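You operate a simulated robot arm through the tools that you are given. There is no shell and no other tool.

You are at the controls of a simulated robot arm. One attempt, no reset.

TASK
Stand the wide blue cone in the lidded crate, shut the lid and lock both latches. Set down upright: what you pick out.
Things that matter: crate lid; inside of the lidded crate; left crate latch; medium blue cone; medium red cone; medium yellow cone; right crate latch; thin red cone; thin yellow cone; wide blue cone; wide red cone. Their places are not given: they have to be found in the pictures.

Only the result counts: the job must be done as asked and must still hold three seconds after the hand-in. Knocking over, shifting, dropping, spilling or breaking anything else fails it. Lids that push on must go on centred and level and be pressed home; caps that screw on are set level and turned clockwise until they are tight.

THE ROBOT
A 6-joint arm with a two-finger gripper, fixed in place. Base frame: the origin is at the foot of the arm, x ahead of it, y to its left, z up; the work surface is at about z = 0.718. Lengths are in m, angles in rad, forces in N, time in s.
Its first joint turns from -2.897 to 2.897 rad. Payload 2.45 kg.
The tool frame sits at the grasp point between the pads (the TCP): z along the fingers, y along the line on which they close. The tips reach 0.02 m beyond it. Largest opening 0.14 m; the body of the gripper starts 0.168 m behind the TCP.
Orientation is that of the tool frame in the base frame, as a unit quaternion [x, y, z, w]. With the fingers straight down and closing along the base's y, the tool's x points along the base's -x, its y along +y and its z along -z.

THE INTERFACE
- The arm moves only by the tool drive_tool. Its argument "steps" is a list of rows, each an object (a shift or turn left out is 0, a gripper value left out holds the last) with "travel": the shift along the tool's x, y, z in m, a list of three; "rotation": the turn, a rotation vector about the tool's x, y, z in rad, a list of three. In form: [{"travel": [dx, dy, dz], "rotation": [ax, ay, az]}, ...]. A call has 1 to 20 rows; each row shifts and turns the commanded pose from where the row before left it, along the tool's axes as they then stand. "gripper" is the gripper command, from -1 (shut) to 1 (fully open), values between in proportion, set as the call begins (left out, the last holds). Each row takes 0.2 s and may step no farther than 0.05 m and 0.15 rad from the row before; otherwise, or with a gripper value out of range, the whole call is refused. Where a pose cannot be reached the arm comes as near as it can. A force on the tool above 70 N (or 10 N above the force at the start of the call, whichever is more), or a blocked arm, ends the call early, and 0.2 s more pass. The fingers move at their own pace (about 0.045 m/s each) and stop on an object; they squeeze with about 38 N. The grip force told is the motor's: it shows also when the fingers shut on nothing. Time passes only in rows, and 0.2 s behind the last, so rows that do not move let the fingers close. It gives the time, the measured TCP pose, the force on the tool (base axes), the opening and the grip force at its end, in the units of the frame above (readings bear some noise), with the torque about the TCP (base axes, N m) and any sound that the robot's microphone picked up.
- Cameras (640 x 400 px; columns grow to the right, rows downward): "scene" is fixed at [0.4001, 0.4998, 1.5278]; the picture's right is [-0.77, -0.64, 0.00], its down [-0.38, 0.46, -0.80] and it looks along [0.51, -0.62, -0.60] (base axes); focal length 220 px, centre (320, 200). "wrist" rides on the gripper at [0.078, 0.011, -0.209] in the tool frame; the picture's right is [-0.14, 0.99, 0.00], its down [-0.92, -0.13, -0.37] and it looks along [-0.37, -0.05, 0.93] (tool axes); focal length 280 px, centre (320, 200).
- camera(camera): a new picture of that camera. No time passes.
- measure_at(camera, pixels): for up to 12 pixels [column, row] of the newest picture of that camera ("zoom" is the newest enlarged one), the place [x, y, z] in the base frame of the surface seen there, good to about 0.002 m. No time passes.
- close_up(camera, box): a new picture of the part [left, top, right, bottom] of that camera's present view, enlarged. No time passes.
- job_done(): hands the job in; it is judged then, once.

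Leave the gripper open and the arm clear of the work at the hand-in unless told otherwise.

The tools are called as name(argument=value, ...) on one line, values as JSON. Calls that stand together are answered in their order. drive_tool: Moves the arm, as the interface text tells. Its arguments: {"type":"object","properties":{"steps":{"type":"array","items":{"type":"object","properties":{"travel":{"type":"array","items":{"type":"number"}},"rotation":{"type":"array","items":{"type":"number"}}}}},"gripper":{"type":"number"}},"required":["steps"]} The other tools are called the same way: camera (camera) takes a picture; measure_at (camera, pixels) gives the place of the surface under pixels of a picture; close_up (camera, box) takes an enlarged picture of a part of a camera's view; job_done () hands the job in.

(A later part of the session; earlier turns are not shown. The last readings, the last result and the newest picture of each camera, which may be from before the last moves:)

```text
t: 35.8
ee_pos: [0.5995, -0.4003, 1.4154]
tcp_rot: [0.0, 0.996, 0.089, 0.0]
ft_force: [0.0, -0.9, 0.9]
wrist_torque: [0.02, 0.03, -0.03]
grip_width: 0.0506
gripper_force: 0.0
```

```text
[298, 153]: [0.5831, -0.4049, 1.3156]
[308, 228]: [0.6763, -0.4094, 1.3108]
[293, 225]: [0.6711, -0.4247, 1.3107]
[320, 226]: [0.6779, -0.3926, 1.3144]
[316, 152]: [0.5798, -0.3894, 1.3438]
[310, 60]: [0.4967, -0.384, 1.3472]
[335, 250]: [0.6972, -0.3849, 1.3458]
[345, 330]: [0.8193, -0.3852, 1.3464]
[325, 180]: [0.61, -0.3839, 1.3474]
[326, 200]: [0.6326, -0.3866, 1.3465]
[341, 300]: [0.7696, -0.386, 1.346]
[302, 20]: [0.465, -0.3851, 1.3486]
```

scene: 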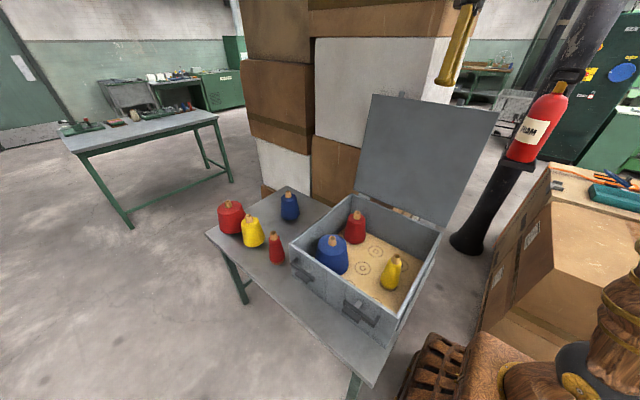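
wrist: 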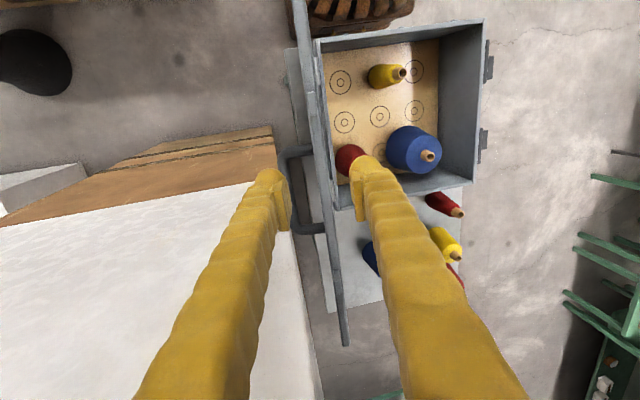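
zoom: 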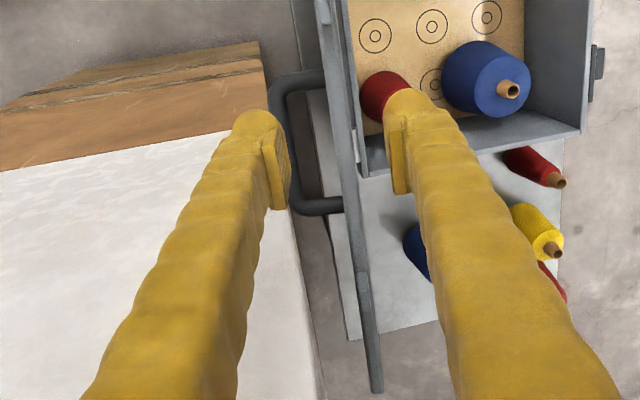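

The handle legs at x≈0.58 and 0.68 sit just below the edge, so I'll straddle the lid at x≈0.48 instead, outside the near tab at 0.53. I'll shift there, then slide down along the lid.

drive_tool(steps=[{"travel": [0.04, 0.001, 0]}, {"travel": [0.04, 0.001, 0]}, {"travel": [0.04, 0, 0]}, {}])

camera(camera="wrist")

```text
t: 36.8
ee_pos: [0.4796, -0.3973, 1.4186]
tcp_rot: [-0.001, 0.996, 0.09, 0.0]
ft_force: [-1.1, -1.2, 0.3]
wrist_torque: [0.02, -0.01, 0.02]
grip_width: 0.0504
gripper_force: 0.0
```

```text
taken
```

wrist: 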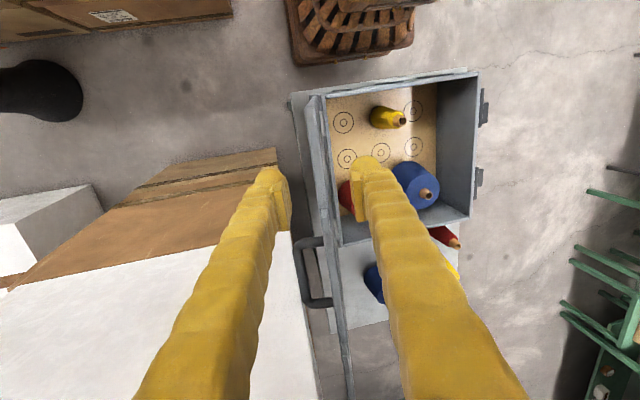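

The lid edge lies between the fingers. I'll slide down along the lid by about 8.5 cm so the fingers overlap its edge.

drive_tool(steps=[{"travel": [0, 0, 0.022]}, {"travel": [0, 0, 0.022]}, {"travel": [0, 0, 0.022]}, {"travel": [0, 0, 0.02]}, {}])

camera(camera="wrist")

close_up(camera="scene", box=[400, 40, 540, 180])

```text
t: 38.0
ee_pos: [0.4801, -0.3826, 1.3314]
tcp_rot: [0.0, 0.996, 0.09, 0.001]
ft_force: [1.0, 0.7, 0.0]
wrist_torque: [0.02, -0.02, -0.02]
grip_width: 0.0504
gripper_force: 0.0
```

```text
taken
```

wrist: 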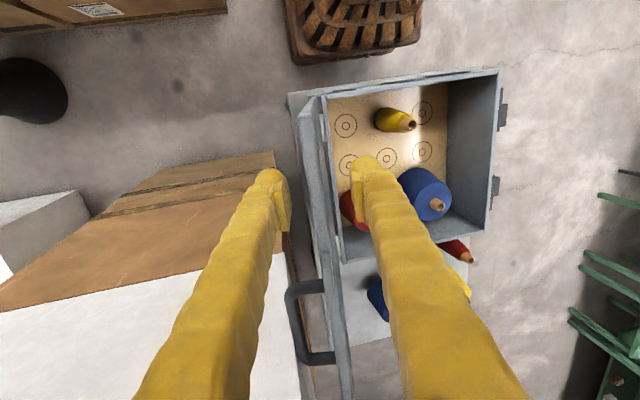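

```text
2.86 times, centred on (470, 110) of scene
```

zoom: 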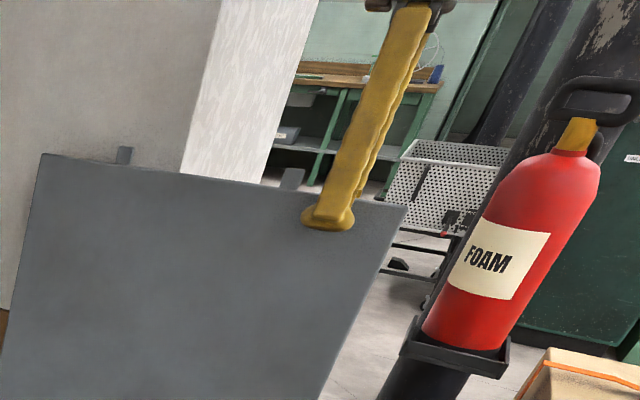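

The fingers straddle the lid edge. Now I'll swing the tool in an arc about the hinge at y≈-0.295, z≈0.908: four rows of 0.1 rad first, then check.

drive_tool(steps=[{"travel": [0, 0.0432, 0.0011], "rotation": [0.1, 0, 0]}, {"travel": [0, 0.0432, 0.0011], "rotation": [0.1, 0, 0]}, {"travel": [0, 0.0432, 0.0011], "rotation": [0.1, 0, 0]}, {"travel": [0, 0.0432, 0.0011], "rotation": [0.1, 0, 0]}, {}])

camera(camera="wrist")

camera(camera="scene")

```text
t: 39.4
ee_pos: [0.5176, -0.2201, 1.2812]
tcp_rot: [-0.005, 0.994, -0.096, -0.048]
ft_force: [0.5, 0.1, -0.3]
wrist_torque: [0.04, 0.03, 0.0]
grip_width: 0.0502
gripper_force: 0.1
stopped in row 5: the arm was blocked; the commanded pose is now the measured one
```

```text
taken
```

wrist: 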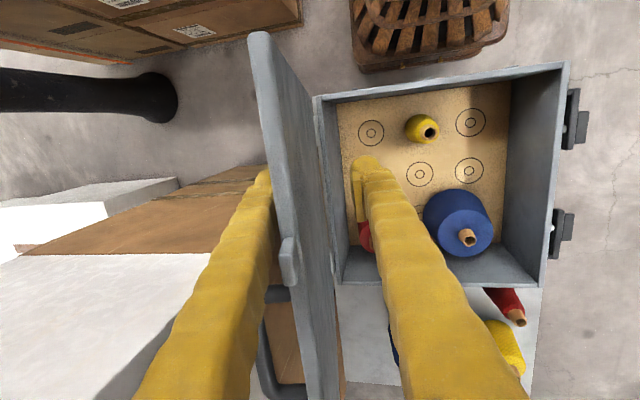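

```text
taken
```

scene: 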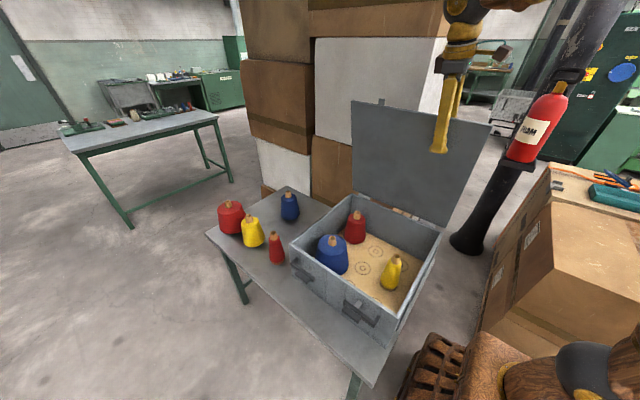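

The call ended with the arm blocked, yet the tool feels almost no force, and the pose drifted to x=0.518, z=1.281. The lid is now about vertical. I'll look closely at the arm to see what is in the way.

close_up(camera="scene", box=[380, 0, 640, 200])

close_up(camera="wrist", box=[200, 20, 420, 400])

measure_at(camera="scene", pixels=[[352, 102], [380, 101], [430, 120], [490, 123], [430, 200], [360, 190], [440, 145], [465, 20], [460, 60], [505, 50], [500, 3], [440, 60]])

```text
2.00 times, centred on (510, 100) of scene
```

zoom: 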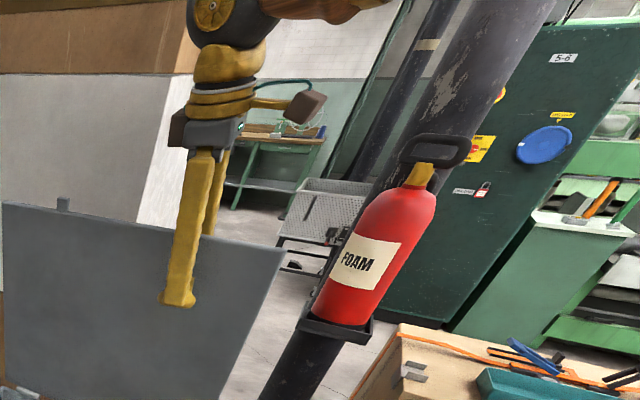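

```text
1.05 times, centred on (310, 210) of wrist (not enlarged: the box is as wide or as high as the picture)
```

zoom: 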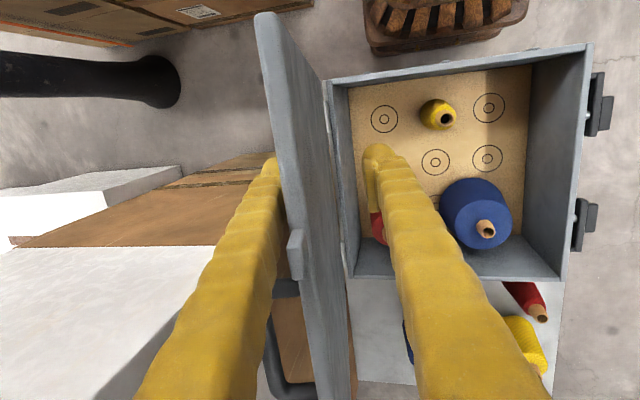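

```text
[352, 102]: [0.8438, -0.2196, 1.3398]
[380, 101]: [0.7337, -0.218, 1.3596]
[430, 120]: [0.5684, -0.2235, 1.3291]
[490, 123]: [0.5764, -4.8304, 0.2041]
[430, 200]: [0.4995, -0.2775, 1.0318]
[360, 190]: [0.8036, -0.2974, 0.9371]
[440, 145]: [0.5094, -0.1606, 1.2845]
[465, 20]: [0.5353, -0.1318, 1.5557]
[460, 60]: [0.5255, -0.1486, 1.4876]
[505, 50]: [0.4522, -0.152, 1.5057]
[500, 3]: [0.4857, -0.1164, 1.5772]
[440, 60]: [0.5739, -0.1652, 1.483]
```

The lid's top edge is at y≈-0.22, z≈1.34, so it leans about 11° past vertical yet still rests against the rear finger. The hinge may hold by friction. I'll wait a few rows without moving and re-measure.

drive_tool(steps=[{}, {}, {}, {}])

camera(camera="scene")

measure_at(camera="scene", pixels=[[352, 102], [380, 101], [420, 113], [400, 107], [470, 130], [480, 125]])

```text
t: 40.4
ee_pos: [0.5184, -0.2198, 1.2816]
tcp_rot: [-0.006, 0.994, -0.096, -0.047]
ft_force: [0.1, -0.9, 0.5]
wrist_torque: [-0.02, 0.01, 0.0]
grip_width: 0.0503
gripper_force: 0.0
```

```text
taken
```

scene: 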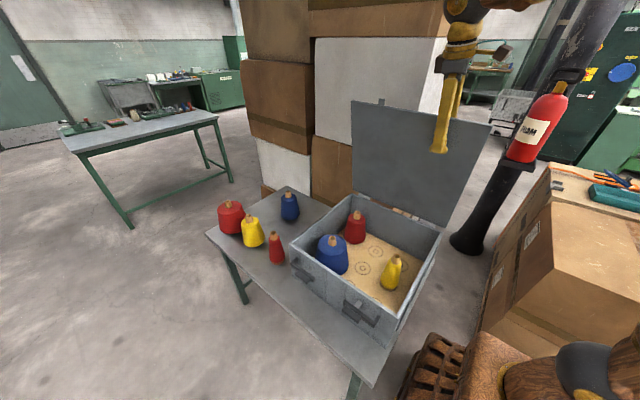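

```text
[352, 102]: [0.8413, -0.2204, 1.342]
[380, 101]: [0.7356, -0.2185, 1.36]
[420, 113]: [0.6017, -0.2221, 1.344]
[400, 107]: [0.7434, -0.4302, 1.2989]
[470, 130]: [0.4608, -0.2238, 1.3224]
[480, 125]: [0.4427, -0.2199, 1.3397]
```

The lid holds still by hinge friction, so I can re-grip it farther out where the arm is less folded. I'll back the fingers up off the lid, along the tool's own axis, and undo the small twist.

drive_tool(steps=[{"travel": [0, 0, -0.02]}, {"travel": [0, 0, -0.04]}, {"travel": [0, 0, -0.04]}, {"travel": [0, 0, -0.04]}, {"rotation": [0, -0.094, 0]}, {}])

camera(camera="wrist")

camera(camera="scene")

```text
t: 41.8
ee_pos: [0.5294, -0.1912, 1.4207]
tcp_rot: [-0.01, 0.995, -0.096, 0.003]
ft_force: [0.0, -0.1, 0.4]
wrist_torque: [0.01, 0.01, -0.03]
grip_width: 0.0504
gripper_force: 0.0
```

```text
taken
```

wrist: 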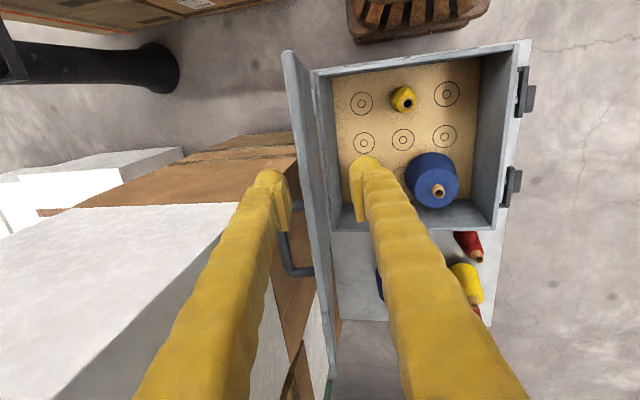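

```text
taken
```

scene: 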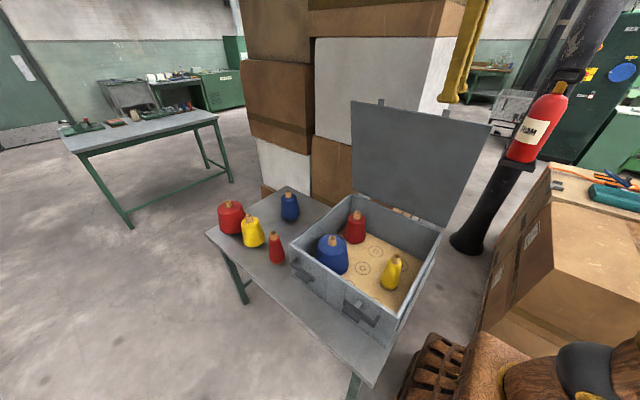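

The lid stays put when released. I'll move to x≈0.79, between the far tab and the lid's end, and centre on the lid plane before sliding down again.

drive_tool(steps=[{"travel": [-0.0433, -0.0032, 0]}, {"travel": [-0.0433, -0.0032, 0]}, {"travel": [-0.0433, -0.0032, 0]}, {"travel": [-0.0433, -0.0032, 0]}, {"travel": [-0.0433, -0.0032, 0]}, {"travel": [-0.0433, -0.0032, 0]}, {}])

camera(camera="wrist")

camera(camera="scene")

```text
t: 43.4
ee_pos: [0.7887, -0.2086, 1.4274]
tcp_rot: [-0.009, 0.995, -0.095, 0.002]
ft_force: [-0.2, -0.5, -0.4]
wrist_torque: [0.05, 0.02, -0.04]
grip_width: 0.0502
gripper_force: 0.1
```

```text
taken
```

wrist: 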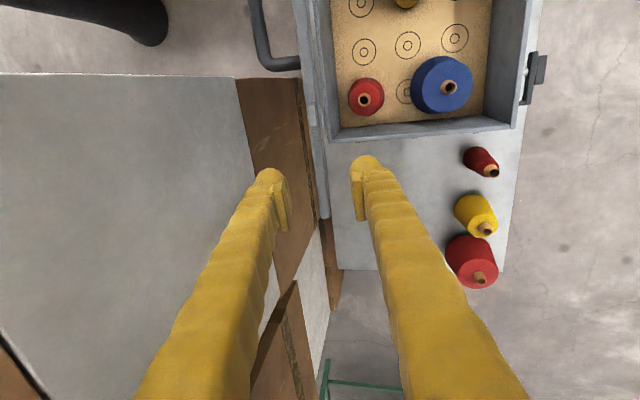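

```text
taken
```

scene: 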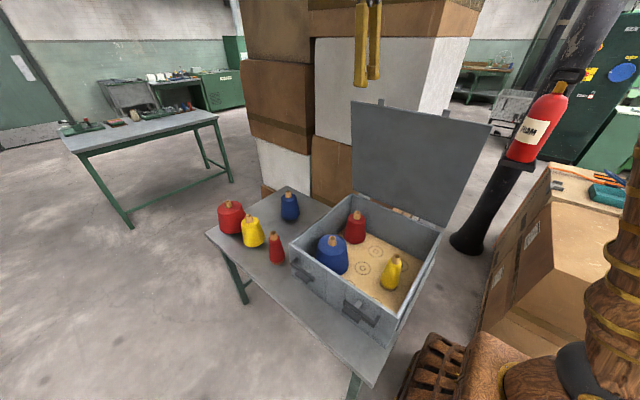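

Aligned at (0.789, -0.209, 1.427). I'll slide down along the lid by 10 cm to straddle its edge again.

drive_tool(steps=[{"travel": [0, 0, 0.0253]}, {"travel": [0, 0, 0.0253]}, {"travel": [0, 0, 0.0253]}, {"travel": [0, 0, 0.0253]}, {}])

camera(camera="wrist")

```text
t: 44.6
ee_pos: [0.7914, -0.2255, 1.325]
tcp_rot: [-0.01, 0.995, -0.096, 0.002]
ft_force: [-0.2, 0.2, 0.5]
wrist_torque: [-0.02, 0.0, 0.02]
grip_width: 0.0503
gripper_force: 0.1
```

```text
taken
```

wrist: 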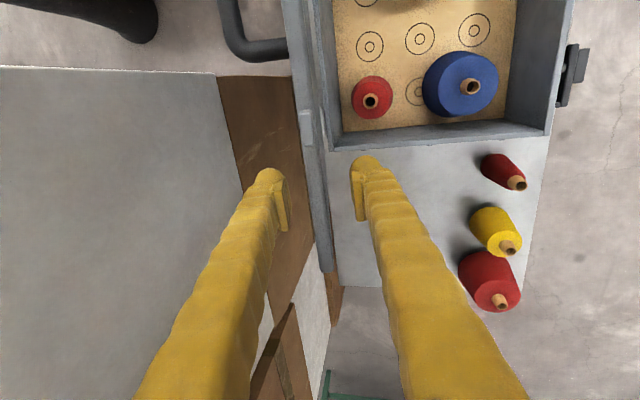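

The straddle is good, so I'll continue the arc about the hinge: three rows of 0.1 rad, then check.

drive_tool(steps=[{"travel": [0, 0.0422, 0.001], "rotation": [0.1, 0, 0]}, {"travel": [0, 0.0422, 0.001], "rotation": [0.1, 0, 0]}, {"travel": [0, 0.0422, 0.001], "rotation": [0.1, 0, 0]}, {}])

camera(camera="scene")

camera(camera="wrist")

```text
t: 45.6
ee_pos: [0.7875, -0.1049, 1.2858]
tcp_rot: [-0.01, 0.97, -0.244, 0.003]
ft_force: [0.4, -0.3, 0.9]
wrist_torque: [-0.01, 0.02, 0.0]
grip_width: 0.0504
gripper_force: 0.1
```

```text
taken
```

scene: 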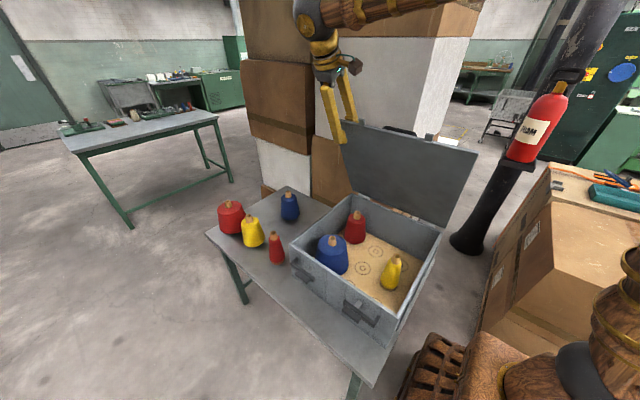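

```text
taken
```

wrist: 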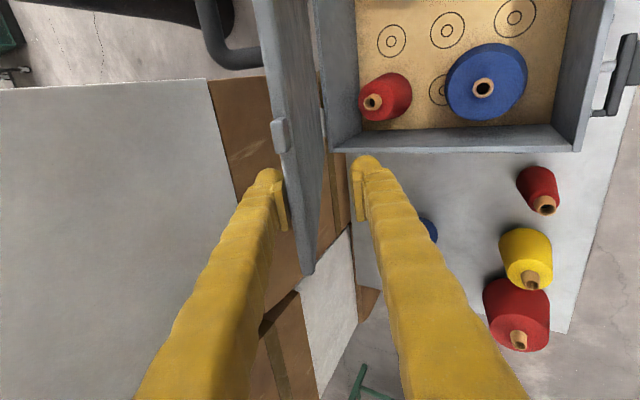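

The lid follows smoothly with no blocking. I'll continue another four rows.

drive_tool(steps=[{"travel": [0, 0.0422, 0.001], "rotation": [0.1, 0, 0]}, {"travel": [0, 0.0422, 0.001], "rotation": [0.1, 0, 0]}, {"travel": [0, 0.0422, 0.001], "rotation": [0.1, 0, 0]}, {"travel": [0, 0.0422, 0.001], "rotation": [0.1, 0, 0]}, {}])

camera(camera="scene")

camera(camera="wrist")

```text
t: 46.8
ee_pos: [0.7835, 0.0272, 1.1846]
tcp_rot: [-0.008, 0.902, -0.432, 0.005]
ft_force: [-0.2, -1.0, -0.5]
wrist_torque: [-0.02, 0.01, -0.03]
grip_width: 0.0505
gripper_force: 0.2
```

```text
taken
```

scene: 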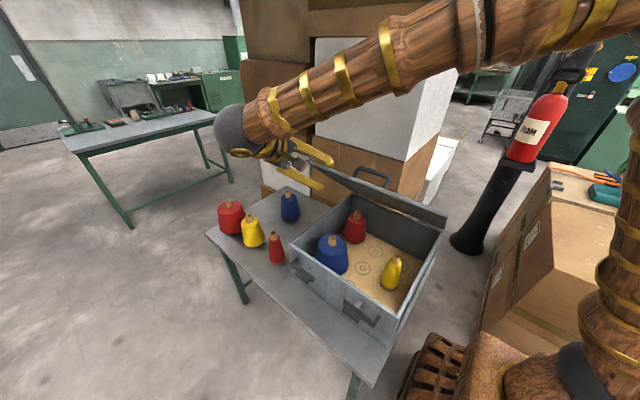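

```text
taken
```

wrist: 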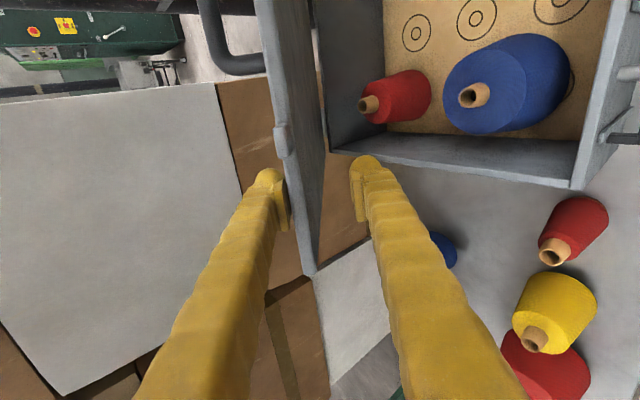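

The lid is at about 40° and still held. I'll continue four more rows to about 16°.

drive_tool(steps=[{"travel": [0, 0.0422, 0.001], "rotation": [0.1, 0, 0]}, {"travel": [0, 0.0422, 0.001], "rotation": [0.1, 0, 0]}, {"travel": [0, 0.0422, 0.001], "rotation": [0.1, 0, 0]}, {"travel": [0, 0.0422, 0.001], "rotation": [0.1, 0, 0]}, {}])

camera(camera="scene")

camera(camera="wrist")

```text
t: 48.0
ee_pos: [0.7839, 0.1079, 1.0344]
tcp_rot: [-0.008, 0.798, -0.602, 0.007]
ft_force: [0.4, -1.3, -0.3]
wrist_torque: [-0.01, -0.01, -0.02]
grip_width: 0.0503
gripper_force: 0.1
```

```text
taken
```

scene: 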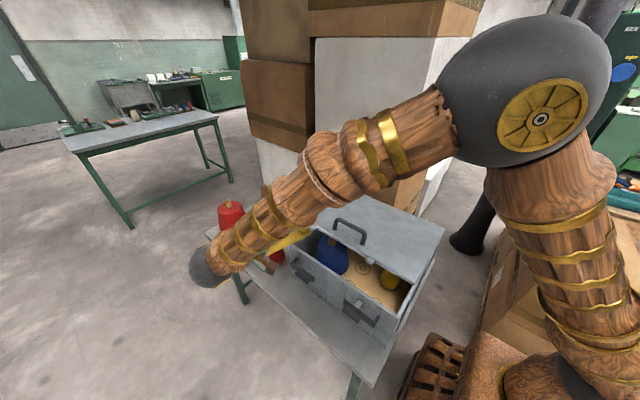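

```text
taken
```

wrist: 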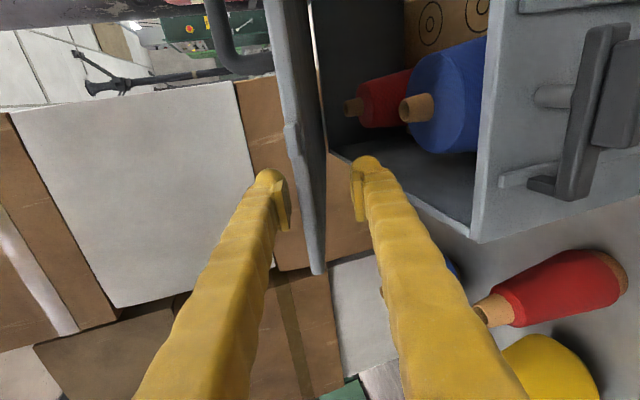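

The lid is at about 18°. One more row brings it near 12°, then I'll back the fingers straight out along the tool axis, away from the crate.

drive_tool(steps=[{"travel": [0, 0.0422, 0.001], "rotation": [0.1, 0, 0]}, {}, {"travel": [0, 0, -0.03]}, {"travel": [0, 0, -0.04]}, {"travel": [0, 0, -0.04]}, {}])

camera(camera="scene")

camera(camera="wrist")

```text
t: 49.4
ee_pos: [0.7827, 0.2266, 1.0146]
tcp_rot: [-0.007, 0.767, -0.641, 0.007]
ft_force: [0.1, -1.0, 0.2]
wrist_torque: [-0.02, 0.01, 0.0]
grip_width: 0.0505
gripper_force: 0.1
```

```text
taken
```

scene: 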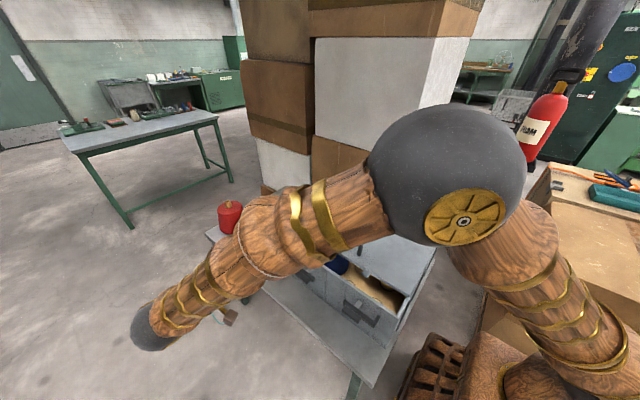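

```text
taken
```

wrist: 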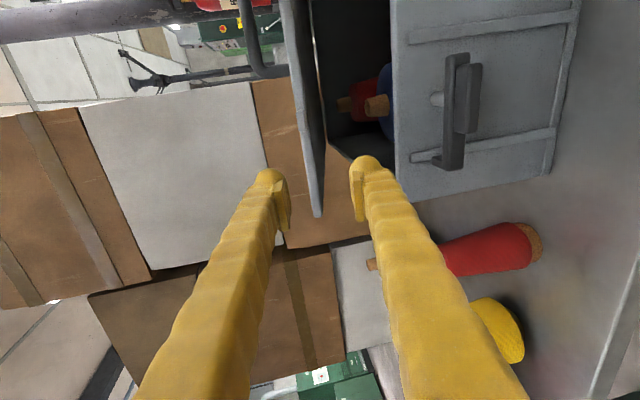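

The fingers are out and the lid stays nearly closed. This view also shows the far latch well, so I'll zoom in and measure it.

close_up(camera="wrist", box=[380, 0, 600, 200])

measure_at(camera="wrist", pixels=[[437, 98], [450, 60], [450, 160], [425, 157], [462, 110], [474, 70], [470, 125], [462, 60], [400, 50], [400, 170], [318, 200], [310, 100]])

```text
2.00 times, centred on (490, 100) of wrist
```

zoom: 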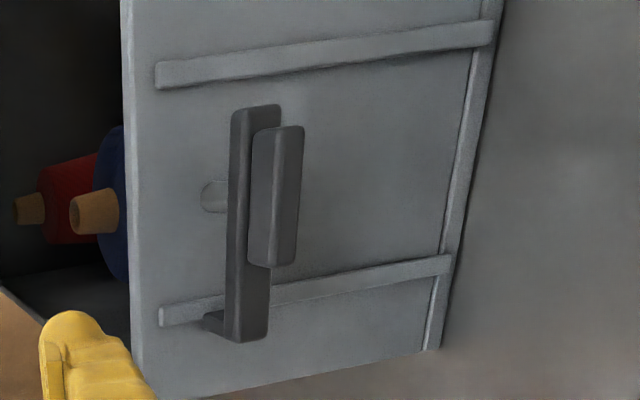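

```text
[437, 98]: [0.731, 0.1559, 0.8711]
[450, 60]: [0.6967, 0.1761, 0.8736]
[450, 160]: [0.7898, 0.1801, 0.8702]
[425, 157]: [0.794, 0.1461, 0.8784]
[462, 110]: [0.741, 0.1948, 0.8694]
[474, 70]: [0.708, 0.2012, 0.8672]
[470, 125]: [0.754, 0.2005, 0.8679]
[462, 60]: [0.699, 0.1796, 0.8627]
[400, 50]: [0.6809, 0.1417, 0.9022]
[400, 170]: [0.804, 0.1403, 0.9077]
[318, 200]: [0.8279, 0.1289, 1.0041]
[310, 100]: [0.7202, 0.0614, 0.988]
```

The far latch pivots at x≈0.731, z≈0.861, with its hook at x≈0.795 and its grip block centred on the pivot. Now I'll raise the gripper clear, bring the tool back to vertical and close the fingers, ready to press the lid down from above.

drive_tool(steps=[{"travel": [0, -0.0394, -0.007]}, {"travel": [0, -0.0394, -0.007]}, {"travel": [0, -0.0394, -0.007]}, {"travel": [0, -0.0394, -0.007]}, {"travel": [0, -0.0394, -0.007]}, {"travel": [0, -0.0394, -0.007]}, {}], gripper=-1)

drive_tool(steps=[{"rotation": [-0.14, 0, 0]}, {"rotation": [-0.14, 0, 0]}, {"rotation": [-0.14, 0, 0]}, {"rotation": [-0.14, 0, 0]}, {"rotation": [-0.14, 0, 0]}, {"rotation": [-0.14, 0, 0]}, {"rotation": [-0.14, 0, 0]}, {"rotation": [-0.14, 0, 0]}, {"rotation": [-0.14, 0, 0]}, {"rotation": [-0.133, 0, 0]}, {}])

camera(camera="scene")

camera(camera="wrist")

```text
t: 51.0
ee_pos: [0.7781, 0.2266, 1.2538]
tcp_rot: [-0.007, 0.767, -0.641, 0.008]
ft_force: [-1.0, -0.7, 0.4]
wrist_torque: [-0.01, 0.01, -0.02]
grip_width: 0.0001
gripper_force: 29.8
```

```text
t: 53.4
ee_pos: [0.7819, 0.2263, 1.2538]
tcp_rot: [-0.01, 1.0, 0.0, 0.001]
ft_force: [0.0, 0.3, 0.4]
wrist_torque: [-0.01, -0.01, 0.0]
grip_width: 0.0001
gripper_force: 29.1
```

```text
taken
```

scene: 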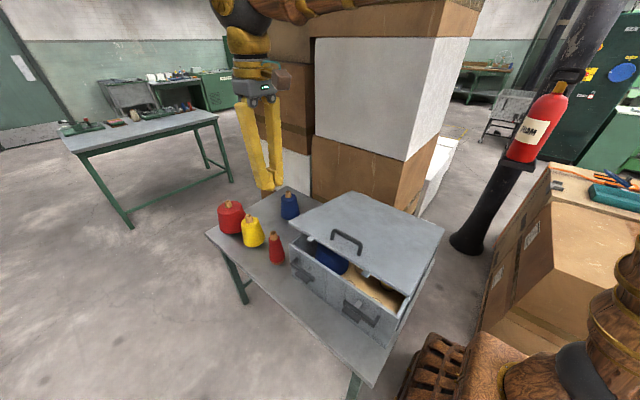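

```text
taken
```

wrist: 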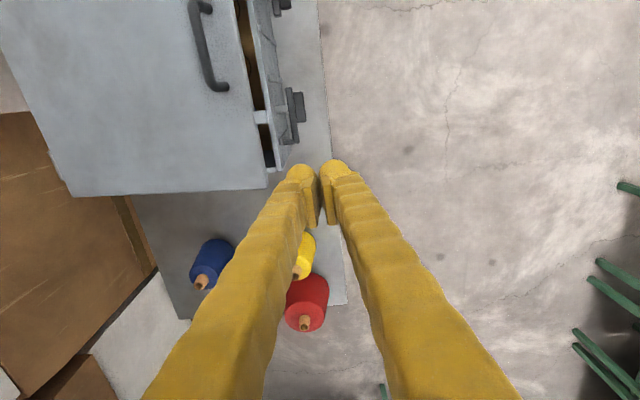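

The tool is vertical with the fingers shut, and the lid rests slightly open. I'll measure the lid top and handle to pick a pressing spot.

measure_at(camera="wrist", pixels=[[195, 8], [208, 55], [218, 85], [240, 100], [255, 170], [245, 60], [262, 183], [75, 190], [259, 117], [230, 140], [297, 110], [100, 100]])

close_up(camera="scene", box=[280, 180, 450, 350])

```text
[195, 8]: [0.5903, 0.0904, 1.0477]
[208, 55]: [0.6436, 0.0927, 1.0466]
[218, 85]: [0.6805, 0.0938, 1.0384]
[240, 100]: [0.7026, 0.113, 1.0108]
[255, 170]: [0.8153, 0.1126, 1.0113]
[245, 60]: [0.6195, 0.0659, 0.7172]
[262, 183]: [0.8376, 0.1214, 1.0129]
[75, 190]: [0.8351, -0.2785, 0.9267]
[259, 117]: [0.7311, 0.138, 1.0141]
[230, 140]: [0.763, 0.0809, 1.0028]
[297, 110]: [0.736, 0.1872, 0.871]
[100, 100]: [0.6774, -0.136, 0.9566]
```

```text
2.35 times, centred on (365, 265) of scene
```

zoom: 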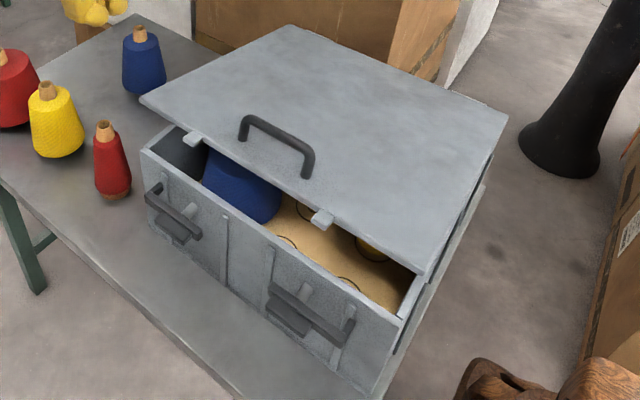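

The lid top is at z≈1.01 at the front, tilted about 12°. I'll go above (0.722, 0.085), just beside the handle leg, and stop a few centimetres above the lid.

drive_tool(steps=[{"travel": [0.01, -0.0235, 0.0323]}, {"travel": [0.01, -0.0235, 0.0323]}, {"travel": [0.01, -0.0235, 0.0323]}, {"travel": [0.01, -0.0235, 0.0323]}, {"travel": [0.01, -0.0235, 0.0323]}, {"travel": [0.01, -0.0235, 0.0323]}, {}])

camera(camera="wrist")

```text
t: 55.0
ee_pos: [0.724, 0.0824, 1.0582]
tcp_rot: [-0.009, 1.0, -0.001, 0.001]
ft_force: [-0.3, -0.2, -0.7]
wrist_torque: [0.02, 0.04, -0.04]
grip_width: 0.0002
gripper_force: 29.9
```

```text
taken
```

wrist: 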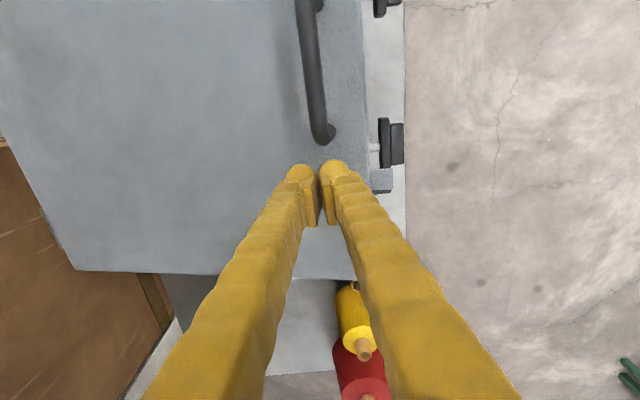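

The fingertips are above the lid just past the handle's leg. I'll push down slowly to TCP z≈0.95, with the closed position expected at about 0.94.

drive_tool(steps=[{"travel": [0, 0, 0.015]}, {"travel": [0, 0, 0.015]}, {"travel": [0, 0, 0.015]}, {"travel": [0, 0, 0.015]}, {"travel": [0, 0, 0.015]}, {"travel": [0, 0, 0.015]}, {"travel": [0, 0, 0.015]}, {}])

close_up(camera="scene", box=[280, 180, 450, 350])

```text
t: 56.8
ee_pos: [0.7247, 0.0835, 0.9542]
tcp_rot: [-0.01, 1.0, 0.0, 0.0]
ft_force: [-0.9, 0.1, 0.1]
wrist_torque: [-0.01, 0.02, -0.03]
grip_width: 0.0
gripper_force: 29.8
```

```text
2.35 times, centred on (365, 265) of scene
```

zoom: 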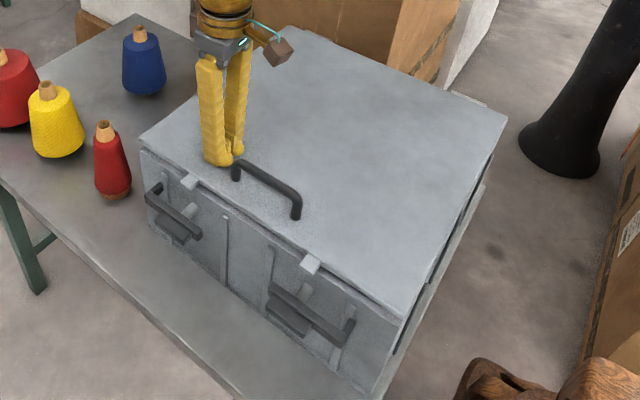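

The lid is almost shut. I'll press on in 4 mm steps and watch the force.

drive_tool(steps=[{"travel": [0, 0, 0.004]}, {"travel": [0, 0, 0.004]}, {"travel": [0, 0, 0.003]}, {}])

drive_tool(steps=[{"travel": [0, 0, 0.002]}, {}])

```text
t: 57.8
ee_pos: [0.7242, 0.0832, 0.944]
tcp_rot: [-0.009, 1.0, 0.0, 0.001]
ft_force: [-0.2, -0.7, -0.2]
wrist_torque: [-0.03, 0.0, -0.01]
grip_width: 0.0
gripper_force: 29.6
```

```text
t: 58.4
ee_pos: [0.7238, 0.0846, 0.9423]
tcp_rot: [-0.01, 1.0, 0.0, 0.001]
ft_force: [1.0, 1.1, 1.5]
wrist_torque: [-0.03, 0.02, 0.02]
grip_width: 0.006
gripper_force: 29.4
```

Contact is just starting at z≈0.942. I'll keep going in 1 mm steps.

drive_tool(steps=[{"travel": [0, 0, 0.001]}, {"travel": [0, 0, 0.001]}, {}])

close_up(camera="scene", box=[280, 200, 420, 350])

```text
t: 59.2
ee_pos: [0.7241, 0.0839, 0.9408]
tcp_rot: [-0.009, 1.0, 0.0, 0.001]
ft_force: [2.5, 6.0, 30.7]
wrist_torque: [0.11, -0.01, 0.03]
grip_width: 0.006
gripper_force: 29.2
```

```text
2.67 times, centred on (350, 275) of scene
```

zoom: 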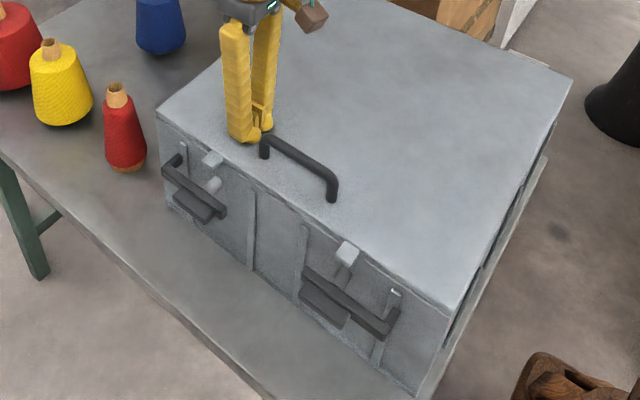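

The lid is seated, with 31 N of push-back at lid top z≈0.921. I'll measure the lid corners and tabs to confirm it's level.

measure_at(camera="zoom", pixels=[[165, 108], [455, 305], [560, 85], [347, 250], [213, 157], [300, 215], [330, 195], [205, 165], [345, 262], [450, 310], [385, 330], [175, 165]])

camera(camera="wrist")

```text
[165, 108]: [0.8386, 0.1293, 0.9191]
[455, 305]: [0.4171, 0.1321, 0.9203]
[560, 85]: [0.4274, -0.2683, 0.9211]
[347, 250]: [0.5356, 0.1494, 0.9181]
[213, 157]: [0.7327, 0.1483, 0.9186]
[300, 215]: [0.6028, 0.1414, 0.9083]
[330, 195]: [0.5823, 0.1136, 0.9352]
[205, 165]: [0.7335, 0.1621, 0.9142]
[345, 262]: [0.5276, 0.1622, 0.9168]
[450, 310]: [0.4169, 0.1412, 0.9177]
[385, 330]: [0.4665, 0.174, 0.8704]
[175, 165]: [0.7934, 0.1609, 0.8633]
```

```text
taken
```

wrist: 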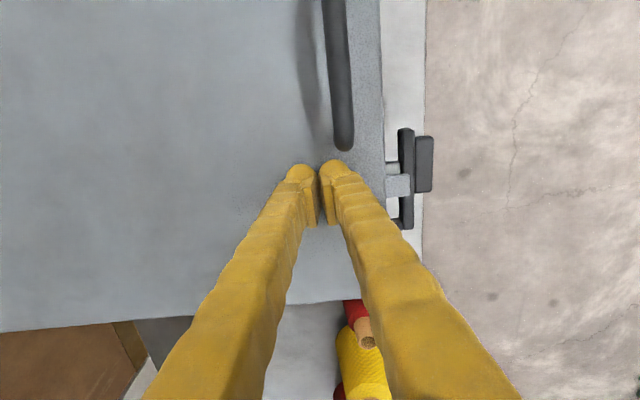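

All lid corners read z 0.919–0.921, so the lid is level and shut, with the tabs above the latch pivots. Now the far latch, with its pivot at x 0.731, hook on the +x side and short end at x≈0.694. I'll lift off and move above its short end at (0.688, 0.19).

drive_tool(steps=[{"travel": [0, 0, -0.03]}, {"travel": [0, 0, -0.04]}, {"travel": [0, 0, -0.04]}, {"travel": [0.012, 0.035, 0]}, {"travel": [0.012, 0.035, 0]}, {"travel": [0.012, 0.036, 0]}, {}])

camera(camera="wrist")

close_up(camera="scene", box=[280, 200, 420, 350])

```text
t: 60.8
ee_pos: [0.6879, 0.1872, 1.0508]
tcp_rot: [-0.01, 1.0, 0.0, 0.0]
ft_force: [-0.7, 0.4, 0.9]
wrist_torque: [0.02, -0.01, 0.01]
grip_width: 0.0003
gripper_force: 29.0
```

```text
taken
```

wrist: 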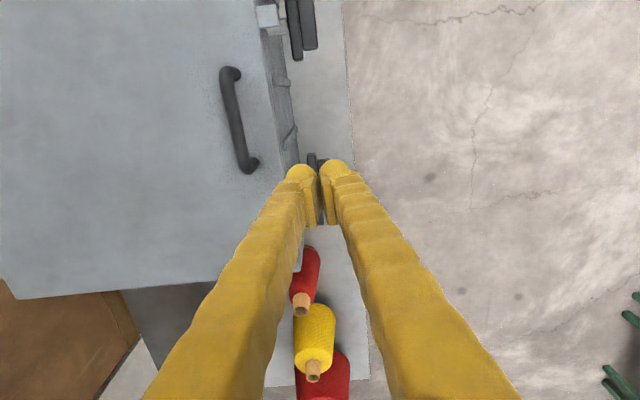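

```text
2.67 times, centred on (350, 275) of scene
```

zoom: 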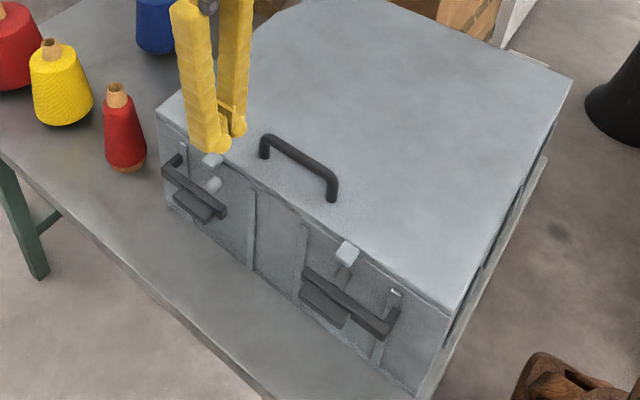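

The tool is above the short end. Before descending I'll zoom on the far latch once more to confirm its end points.

close_up(camera="scene", box=[310, 248, 350, 288])

close_up(camera="scene", box=[285, 245, 345, 300])

```text
10.00 times, centred on (330, 268) of scene
```

zoom: 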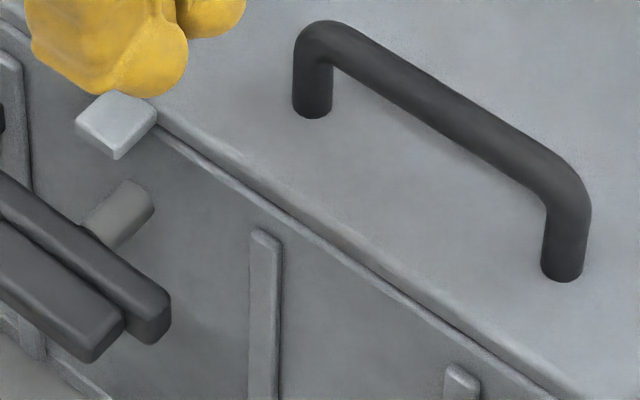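

```text
7.27 times, centred on (315, 272) of scene
```

zoom: 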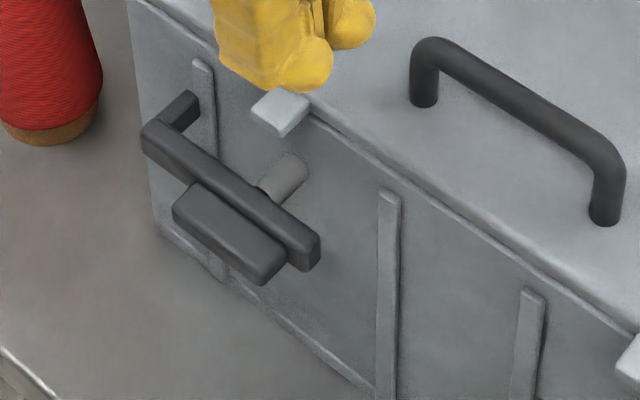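

measure_at(camera="zoom", pixels=[[318, 235], [305, 262], [310, 240], [280, 262], [262, 280], [265, 255], [180, 205], [195, 190], [150, 135], [180, 110], [290, 165], [280, 105]])

```text
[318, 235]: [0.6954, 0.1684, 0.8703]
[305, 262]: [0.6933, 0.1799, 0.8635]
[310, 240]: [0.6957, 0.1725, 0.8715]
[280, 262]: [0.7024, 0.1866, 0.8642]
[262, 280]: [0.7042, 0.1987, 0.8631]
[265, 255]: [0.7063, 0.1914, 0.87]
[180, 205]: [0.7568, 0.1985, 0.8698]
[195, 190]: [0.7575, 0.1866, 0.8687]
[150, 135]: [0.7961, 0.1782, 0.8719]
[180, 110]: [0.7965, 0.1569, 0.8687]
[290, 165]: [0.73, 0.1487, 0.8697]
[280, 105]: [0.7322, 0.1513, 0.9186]
```

Confirmed: bar x 0.693–0.80 with top z 0.872, and block x 0.702–0.758. I'll descend to just above it with tips at z≈0.877.

drive_tool(steps=[{"travel": [0, 0, 0.038]}, {"travel": [0, 0, 0.038]}, {"travel": [0, 0, 0.038]}, {"travel": [0, 0, 0.038]}, {}])

close_up(camera="scene", box=[285, 230, 345, 300])

```text
t: 62.0
ee_pos: [0.6868, 0.1894, 0.8994]
tcp_rot: [-0.009, 1.0, 0.0, 0.002]
ft_force: [1.0, 0.0, -0.8]
wrist_torque: [0.0, -0.04, -0.02]
grip_width: 0.0002
gripper_force: 29.2
```

```text
5.71 times, centred on (315, 265) of scene
```

zoom: 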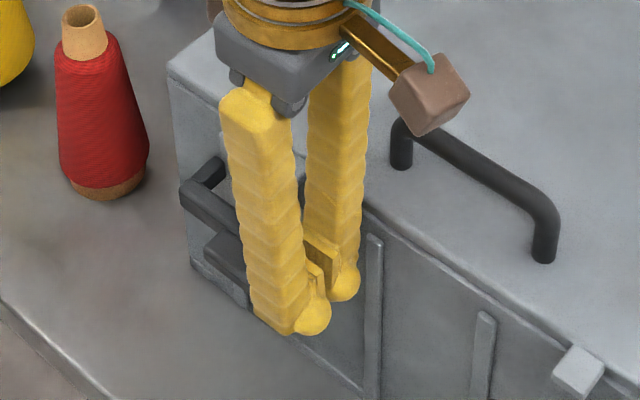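

The fingertips are just above the bar with no contact. I'll check where the two finger stubs sit relative to it.

measure_at(camera="zoom", pixels=[[285, 325], [312, 318], [345, 290], [355, 280], [322, 262], [255, 310], [330, 240], [240, 110], [350, 100], [220, 215], [190, 190], [215, 250]])

```text
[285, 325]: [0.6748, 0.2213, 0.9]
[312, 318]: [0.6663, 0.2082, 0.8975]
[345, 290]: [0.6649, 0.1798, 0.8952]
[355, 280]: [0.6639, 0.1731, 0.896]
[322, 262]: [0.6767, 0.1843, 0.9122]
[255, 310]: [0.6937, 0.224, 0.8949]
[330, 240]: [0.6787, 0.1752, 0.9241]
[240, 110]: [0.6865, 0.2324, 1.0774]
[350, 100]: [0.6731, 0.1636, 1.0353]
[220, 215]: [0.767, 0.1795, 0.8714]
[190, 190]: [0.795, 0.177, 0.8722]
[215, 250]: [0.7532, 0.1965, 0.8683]
```

The rear stub reaches y≈0.157, which could brush the lid tab (y up to 0.163), so I'll shift out 8 mm. Then I'll press straight down on the short end, aiming for TCP z≈0.855.

drive_tool(steps=[{"travel": [0, 0.008, 0]}, {"travel": [0, 0, 0.007]}, {"travel": [0, 0, 0.007]}, {"travel": [0, 0, 0.007]}, {"travel": [0, 0, 0.007]}, {}])

close_up(camera="scene", box=[285, 230, 345, 300])

```text
t: 63.4
ee_pos: [0.686, 0.1984, 0.8699]
tcp_rot: [-0.009, 1.0, 0.0, 0.001]
ft_force: [0.7, 0.4, 0.1]
wrist_torque: [0.01, 0.0, 0.01]
grip_width: 0.0001
gripper_force: 29.0
```

```text
5.71 times, centred on (315, 265) of scene
```

zoom: 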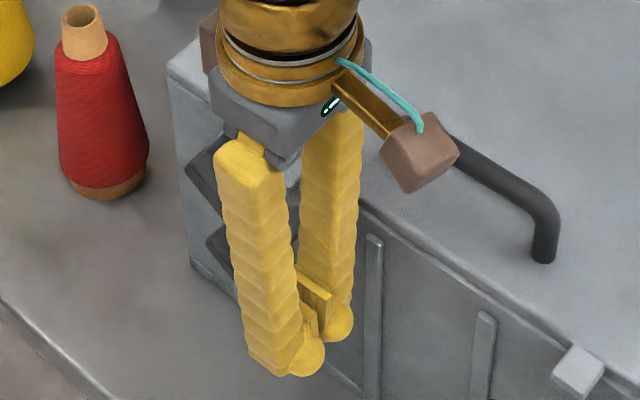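

The latch is turning: the hook end at (190,165) has risen. I'll keep pressing down about 2 cm more.

drive_tool(steps=[{"travel": [0, 0, 0.006]}, {"travel": [0, 0, 0.006]}, {"travel": [0, 0, 0.006]}, {}])

close_up(camera="scene", box=[285, 230, 345, 300])

camera(camera="wrist")

```text
t: 64.4
ee_pos: [0.6854, 0.1966, 0.8513]
tcp_rot: [-0.009, 1.0, 0.001, 0.001]
ft_force: [1.4, -0.1, 0.1]
wrist_torque: [0.03, -0.02, 0.0]
grip_width: 0.0
gripper_force: 29.2
```

```text
5.71 times, centred on (315, 265) of scene
```

zoom: 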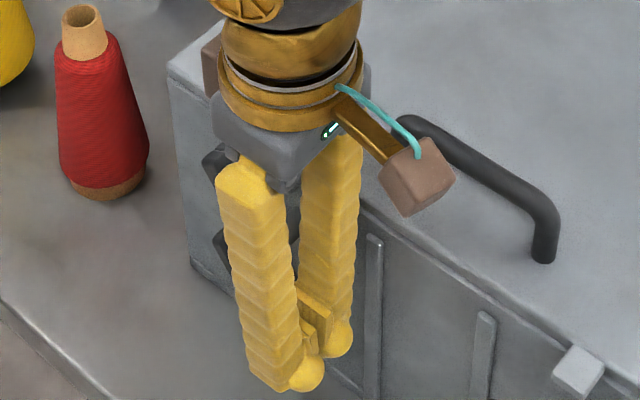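

```text
taken
```

wrist: 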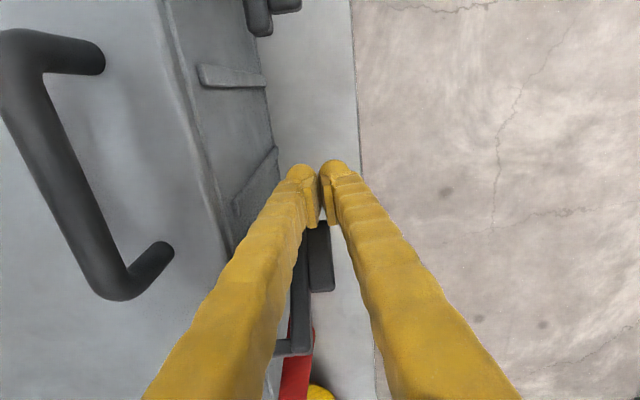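

The bar is now at roughly 50–60°. I'll go down a little more and then sweep +x to push the lower end under the pivot, finishing the turn.

drive_tool(steps=[{"travel": [0, 0, 0.006]}, {"travel": [0, 0, 0.006]}, {"travel": [-0.005, 0, 0]}, {"travel": [-0.005, 0, 0]}, {}])

close_up(camera="scene", box=[285, 230, 345, 300])

camera(camera="wrist")

```text
t: 65.6
ee_pos: [0.6955, 0.1969, 0.8408]
tcp_rot: [-0.01, 1.0, -0.001, 0.001]
ft_force: [0.6, -0.2, 0.6]
wrist_torque: [0.02, -0.04, -0.03]
grip_width: 0.0
gripper_force: 29.8
```

```text
5.71 times, centred on (315, 265) of scene
```

zoom: 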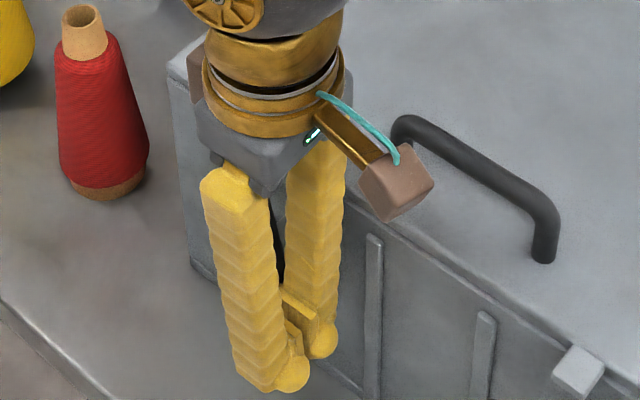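

```text
taken
```

wrist: 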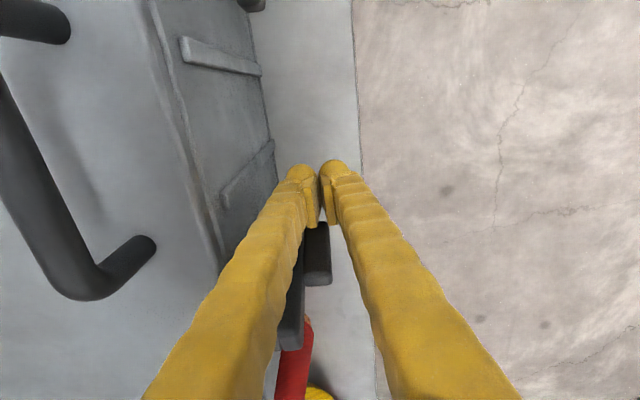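

The turn is progressing with almost no force. I'll sweep +x another 7–8 mm in small steps and watch for a stop.

drive_tool(steps=[{"travel": [-0.003, 0, 0]}, {"travel": [-0.003, 0, 0]}, {}])

camera(camera="wrist")

```text
t: 66.4
ee_pos: [0.7026, 0.1971, 0.8401]
tcp_rot: [-0.009, 1.0, 0.0, 0.001]
ft_force: [-0.1, 1.2, 0.5]
wrist_torque: [0.01, 0.01, 0.05]
grip_width: 0.0
gripper_force: 29.4
```

```text
taken
```

wrist: 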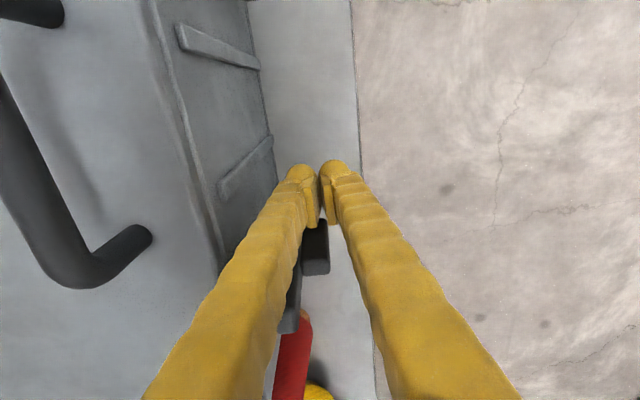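

No stop felt yet, with the finger's right face at x≈0.7206. I'll nudge 2 mm more and check the force.

drive_tool(steps=[{"travel": [-0.002, 0, 0]}, {}])

```text
t: 67.0
ee_pos: [0.7039, 0.1984, 0.8398]
tcp_rot: [-0.009, 1.0, 0.001, 0.002]
ft_force: [-2.5, -0.1, -0.2]
wrist_torque: [0.04, -0.01, 0.01]
grip_width: 0.0001
gripper_force: 29.5
```

A slight resistance of -2.5 N has appeared. I'll go one more millimetre to see whether it's the stop.

drive_tool(steps=[{"travel": [-0.0015, 0, 0]}, {}])

```text
t: 67.6
ee_pos: [0.7059, 0.1981, 0.8396]
tcp_rot: [-0.01, 1.0, 0.0, 0.001]
ft_force: [-9.6, 6.2, 2.4]
wrist_torque: [0.07, -0.02, -0.06]
grip_width: 0.0
gripper_force: 29.8
```

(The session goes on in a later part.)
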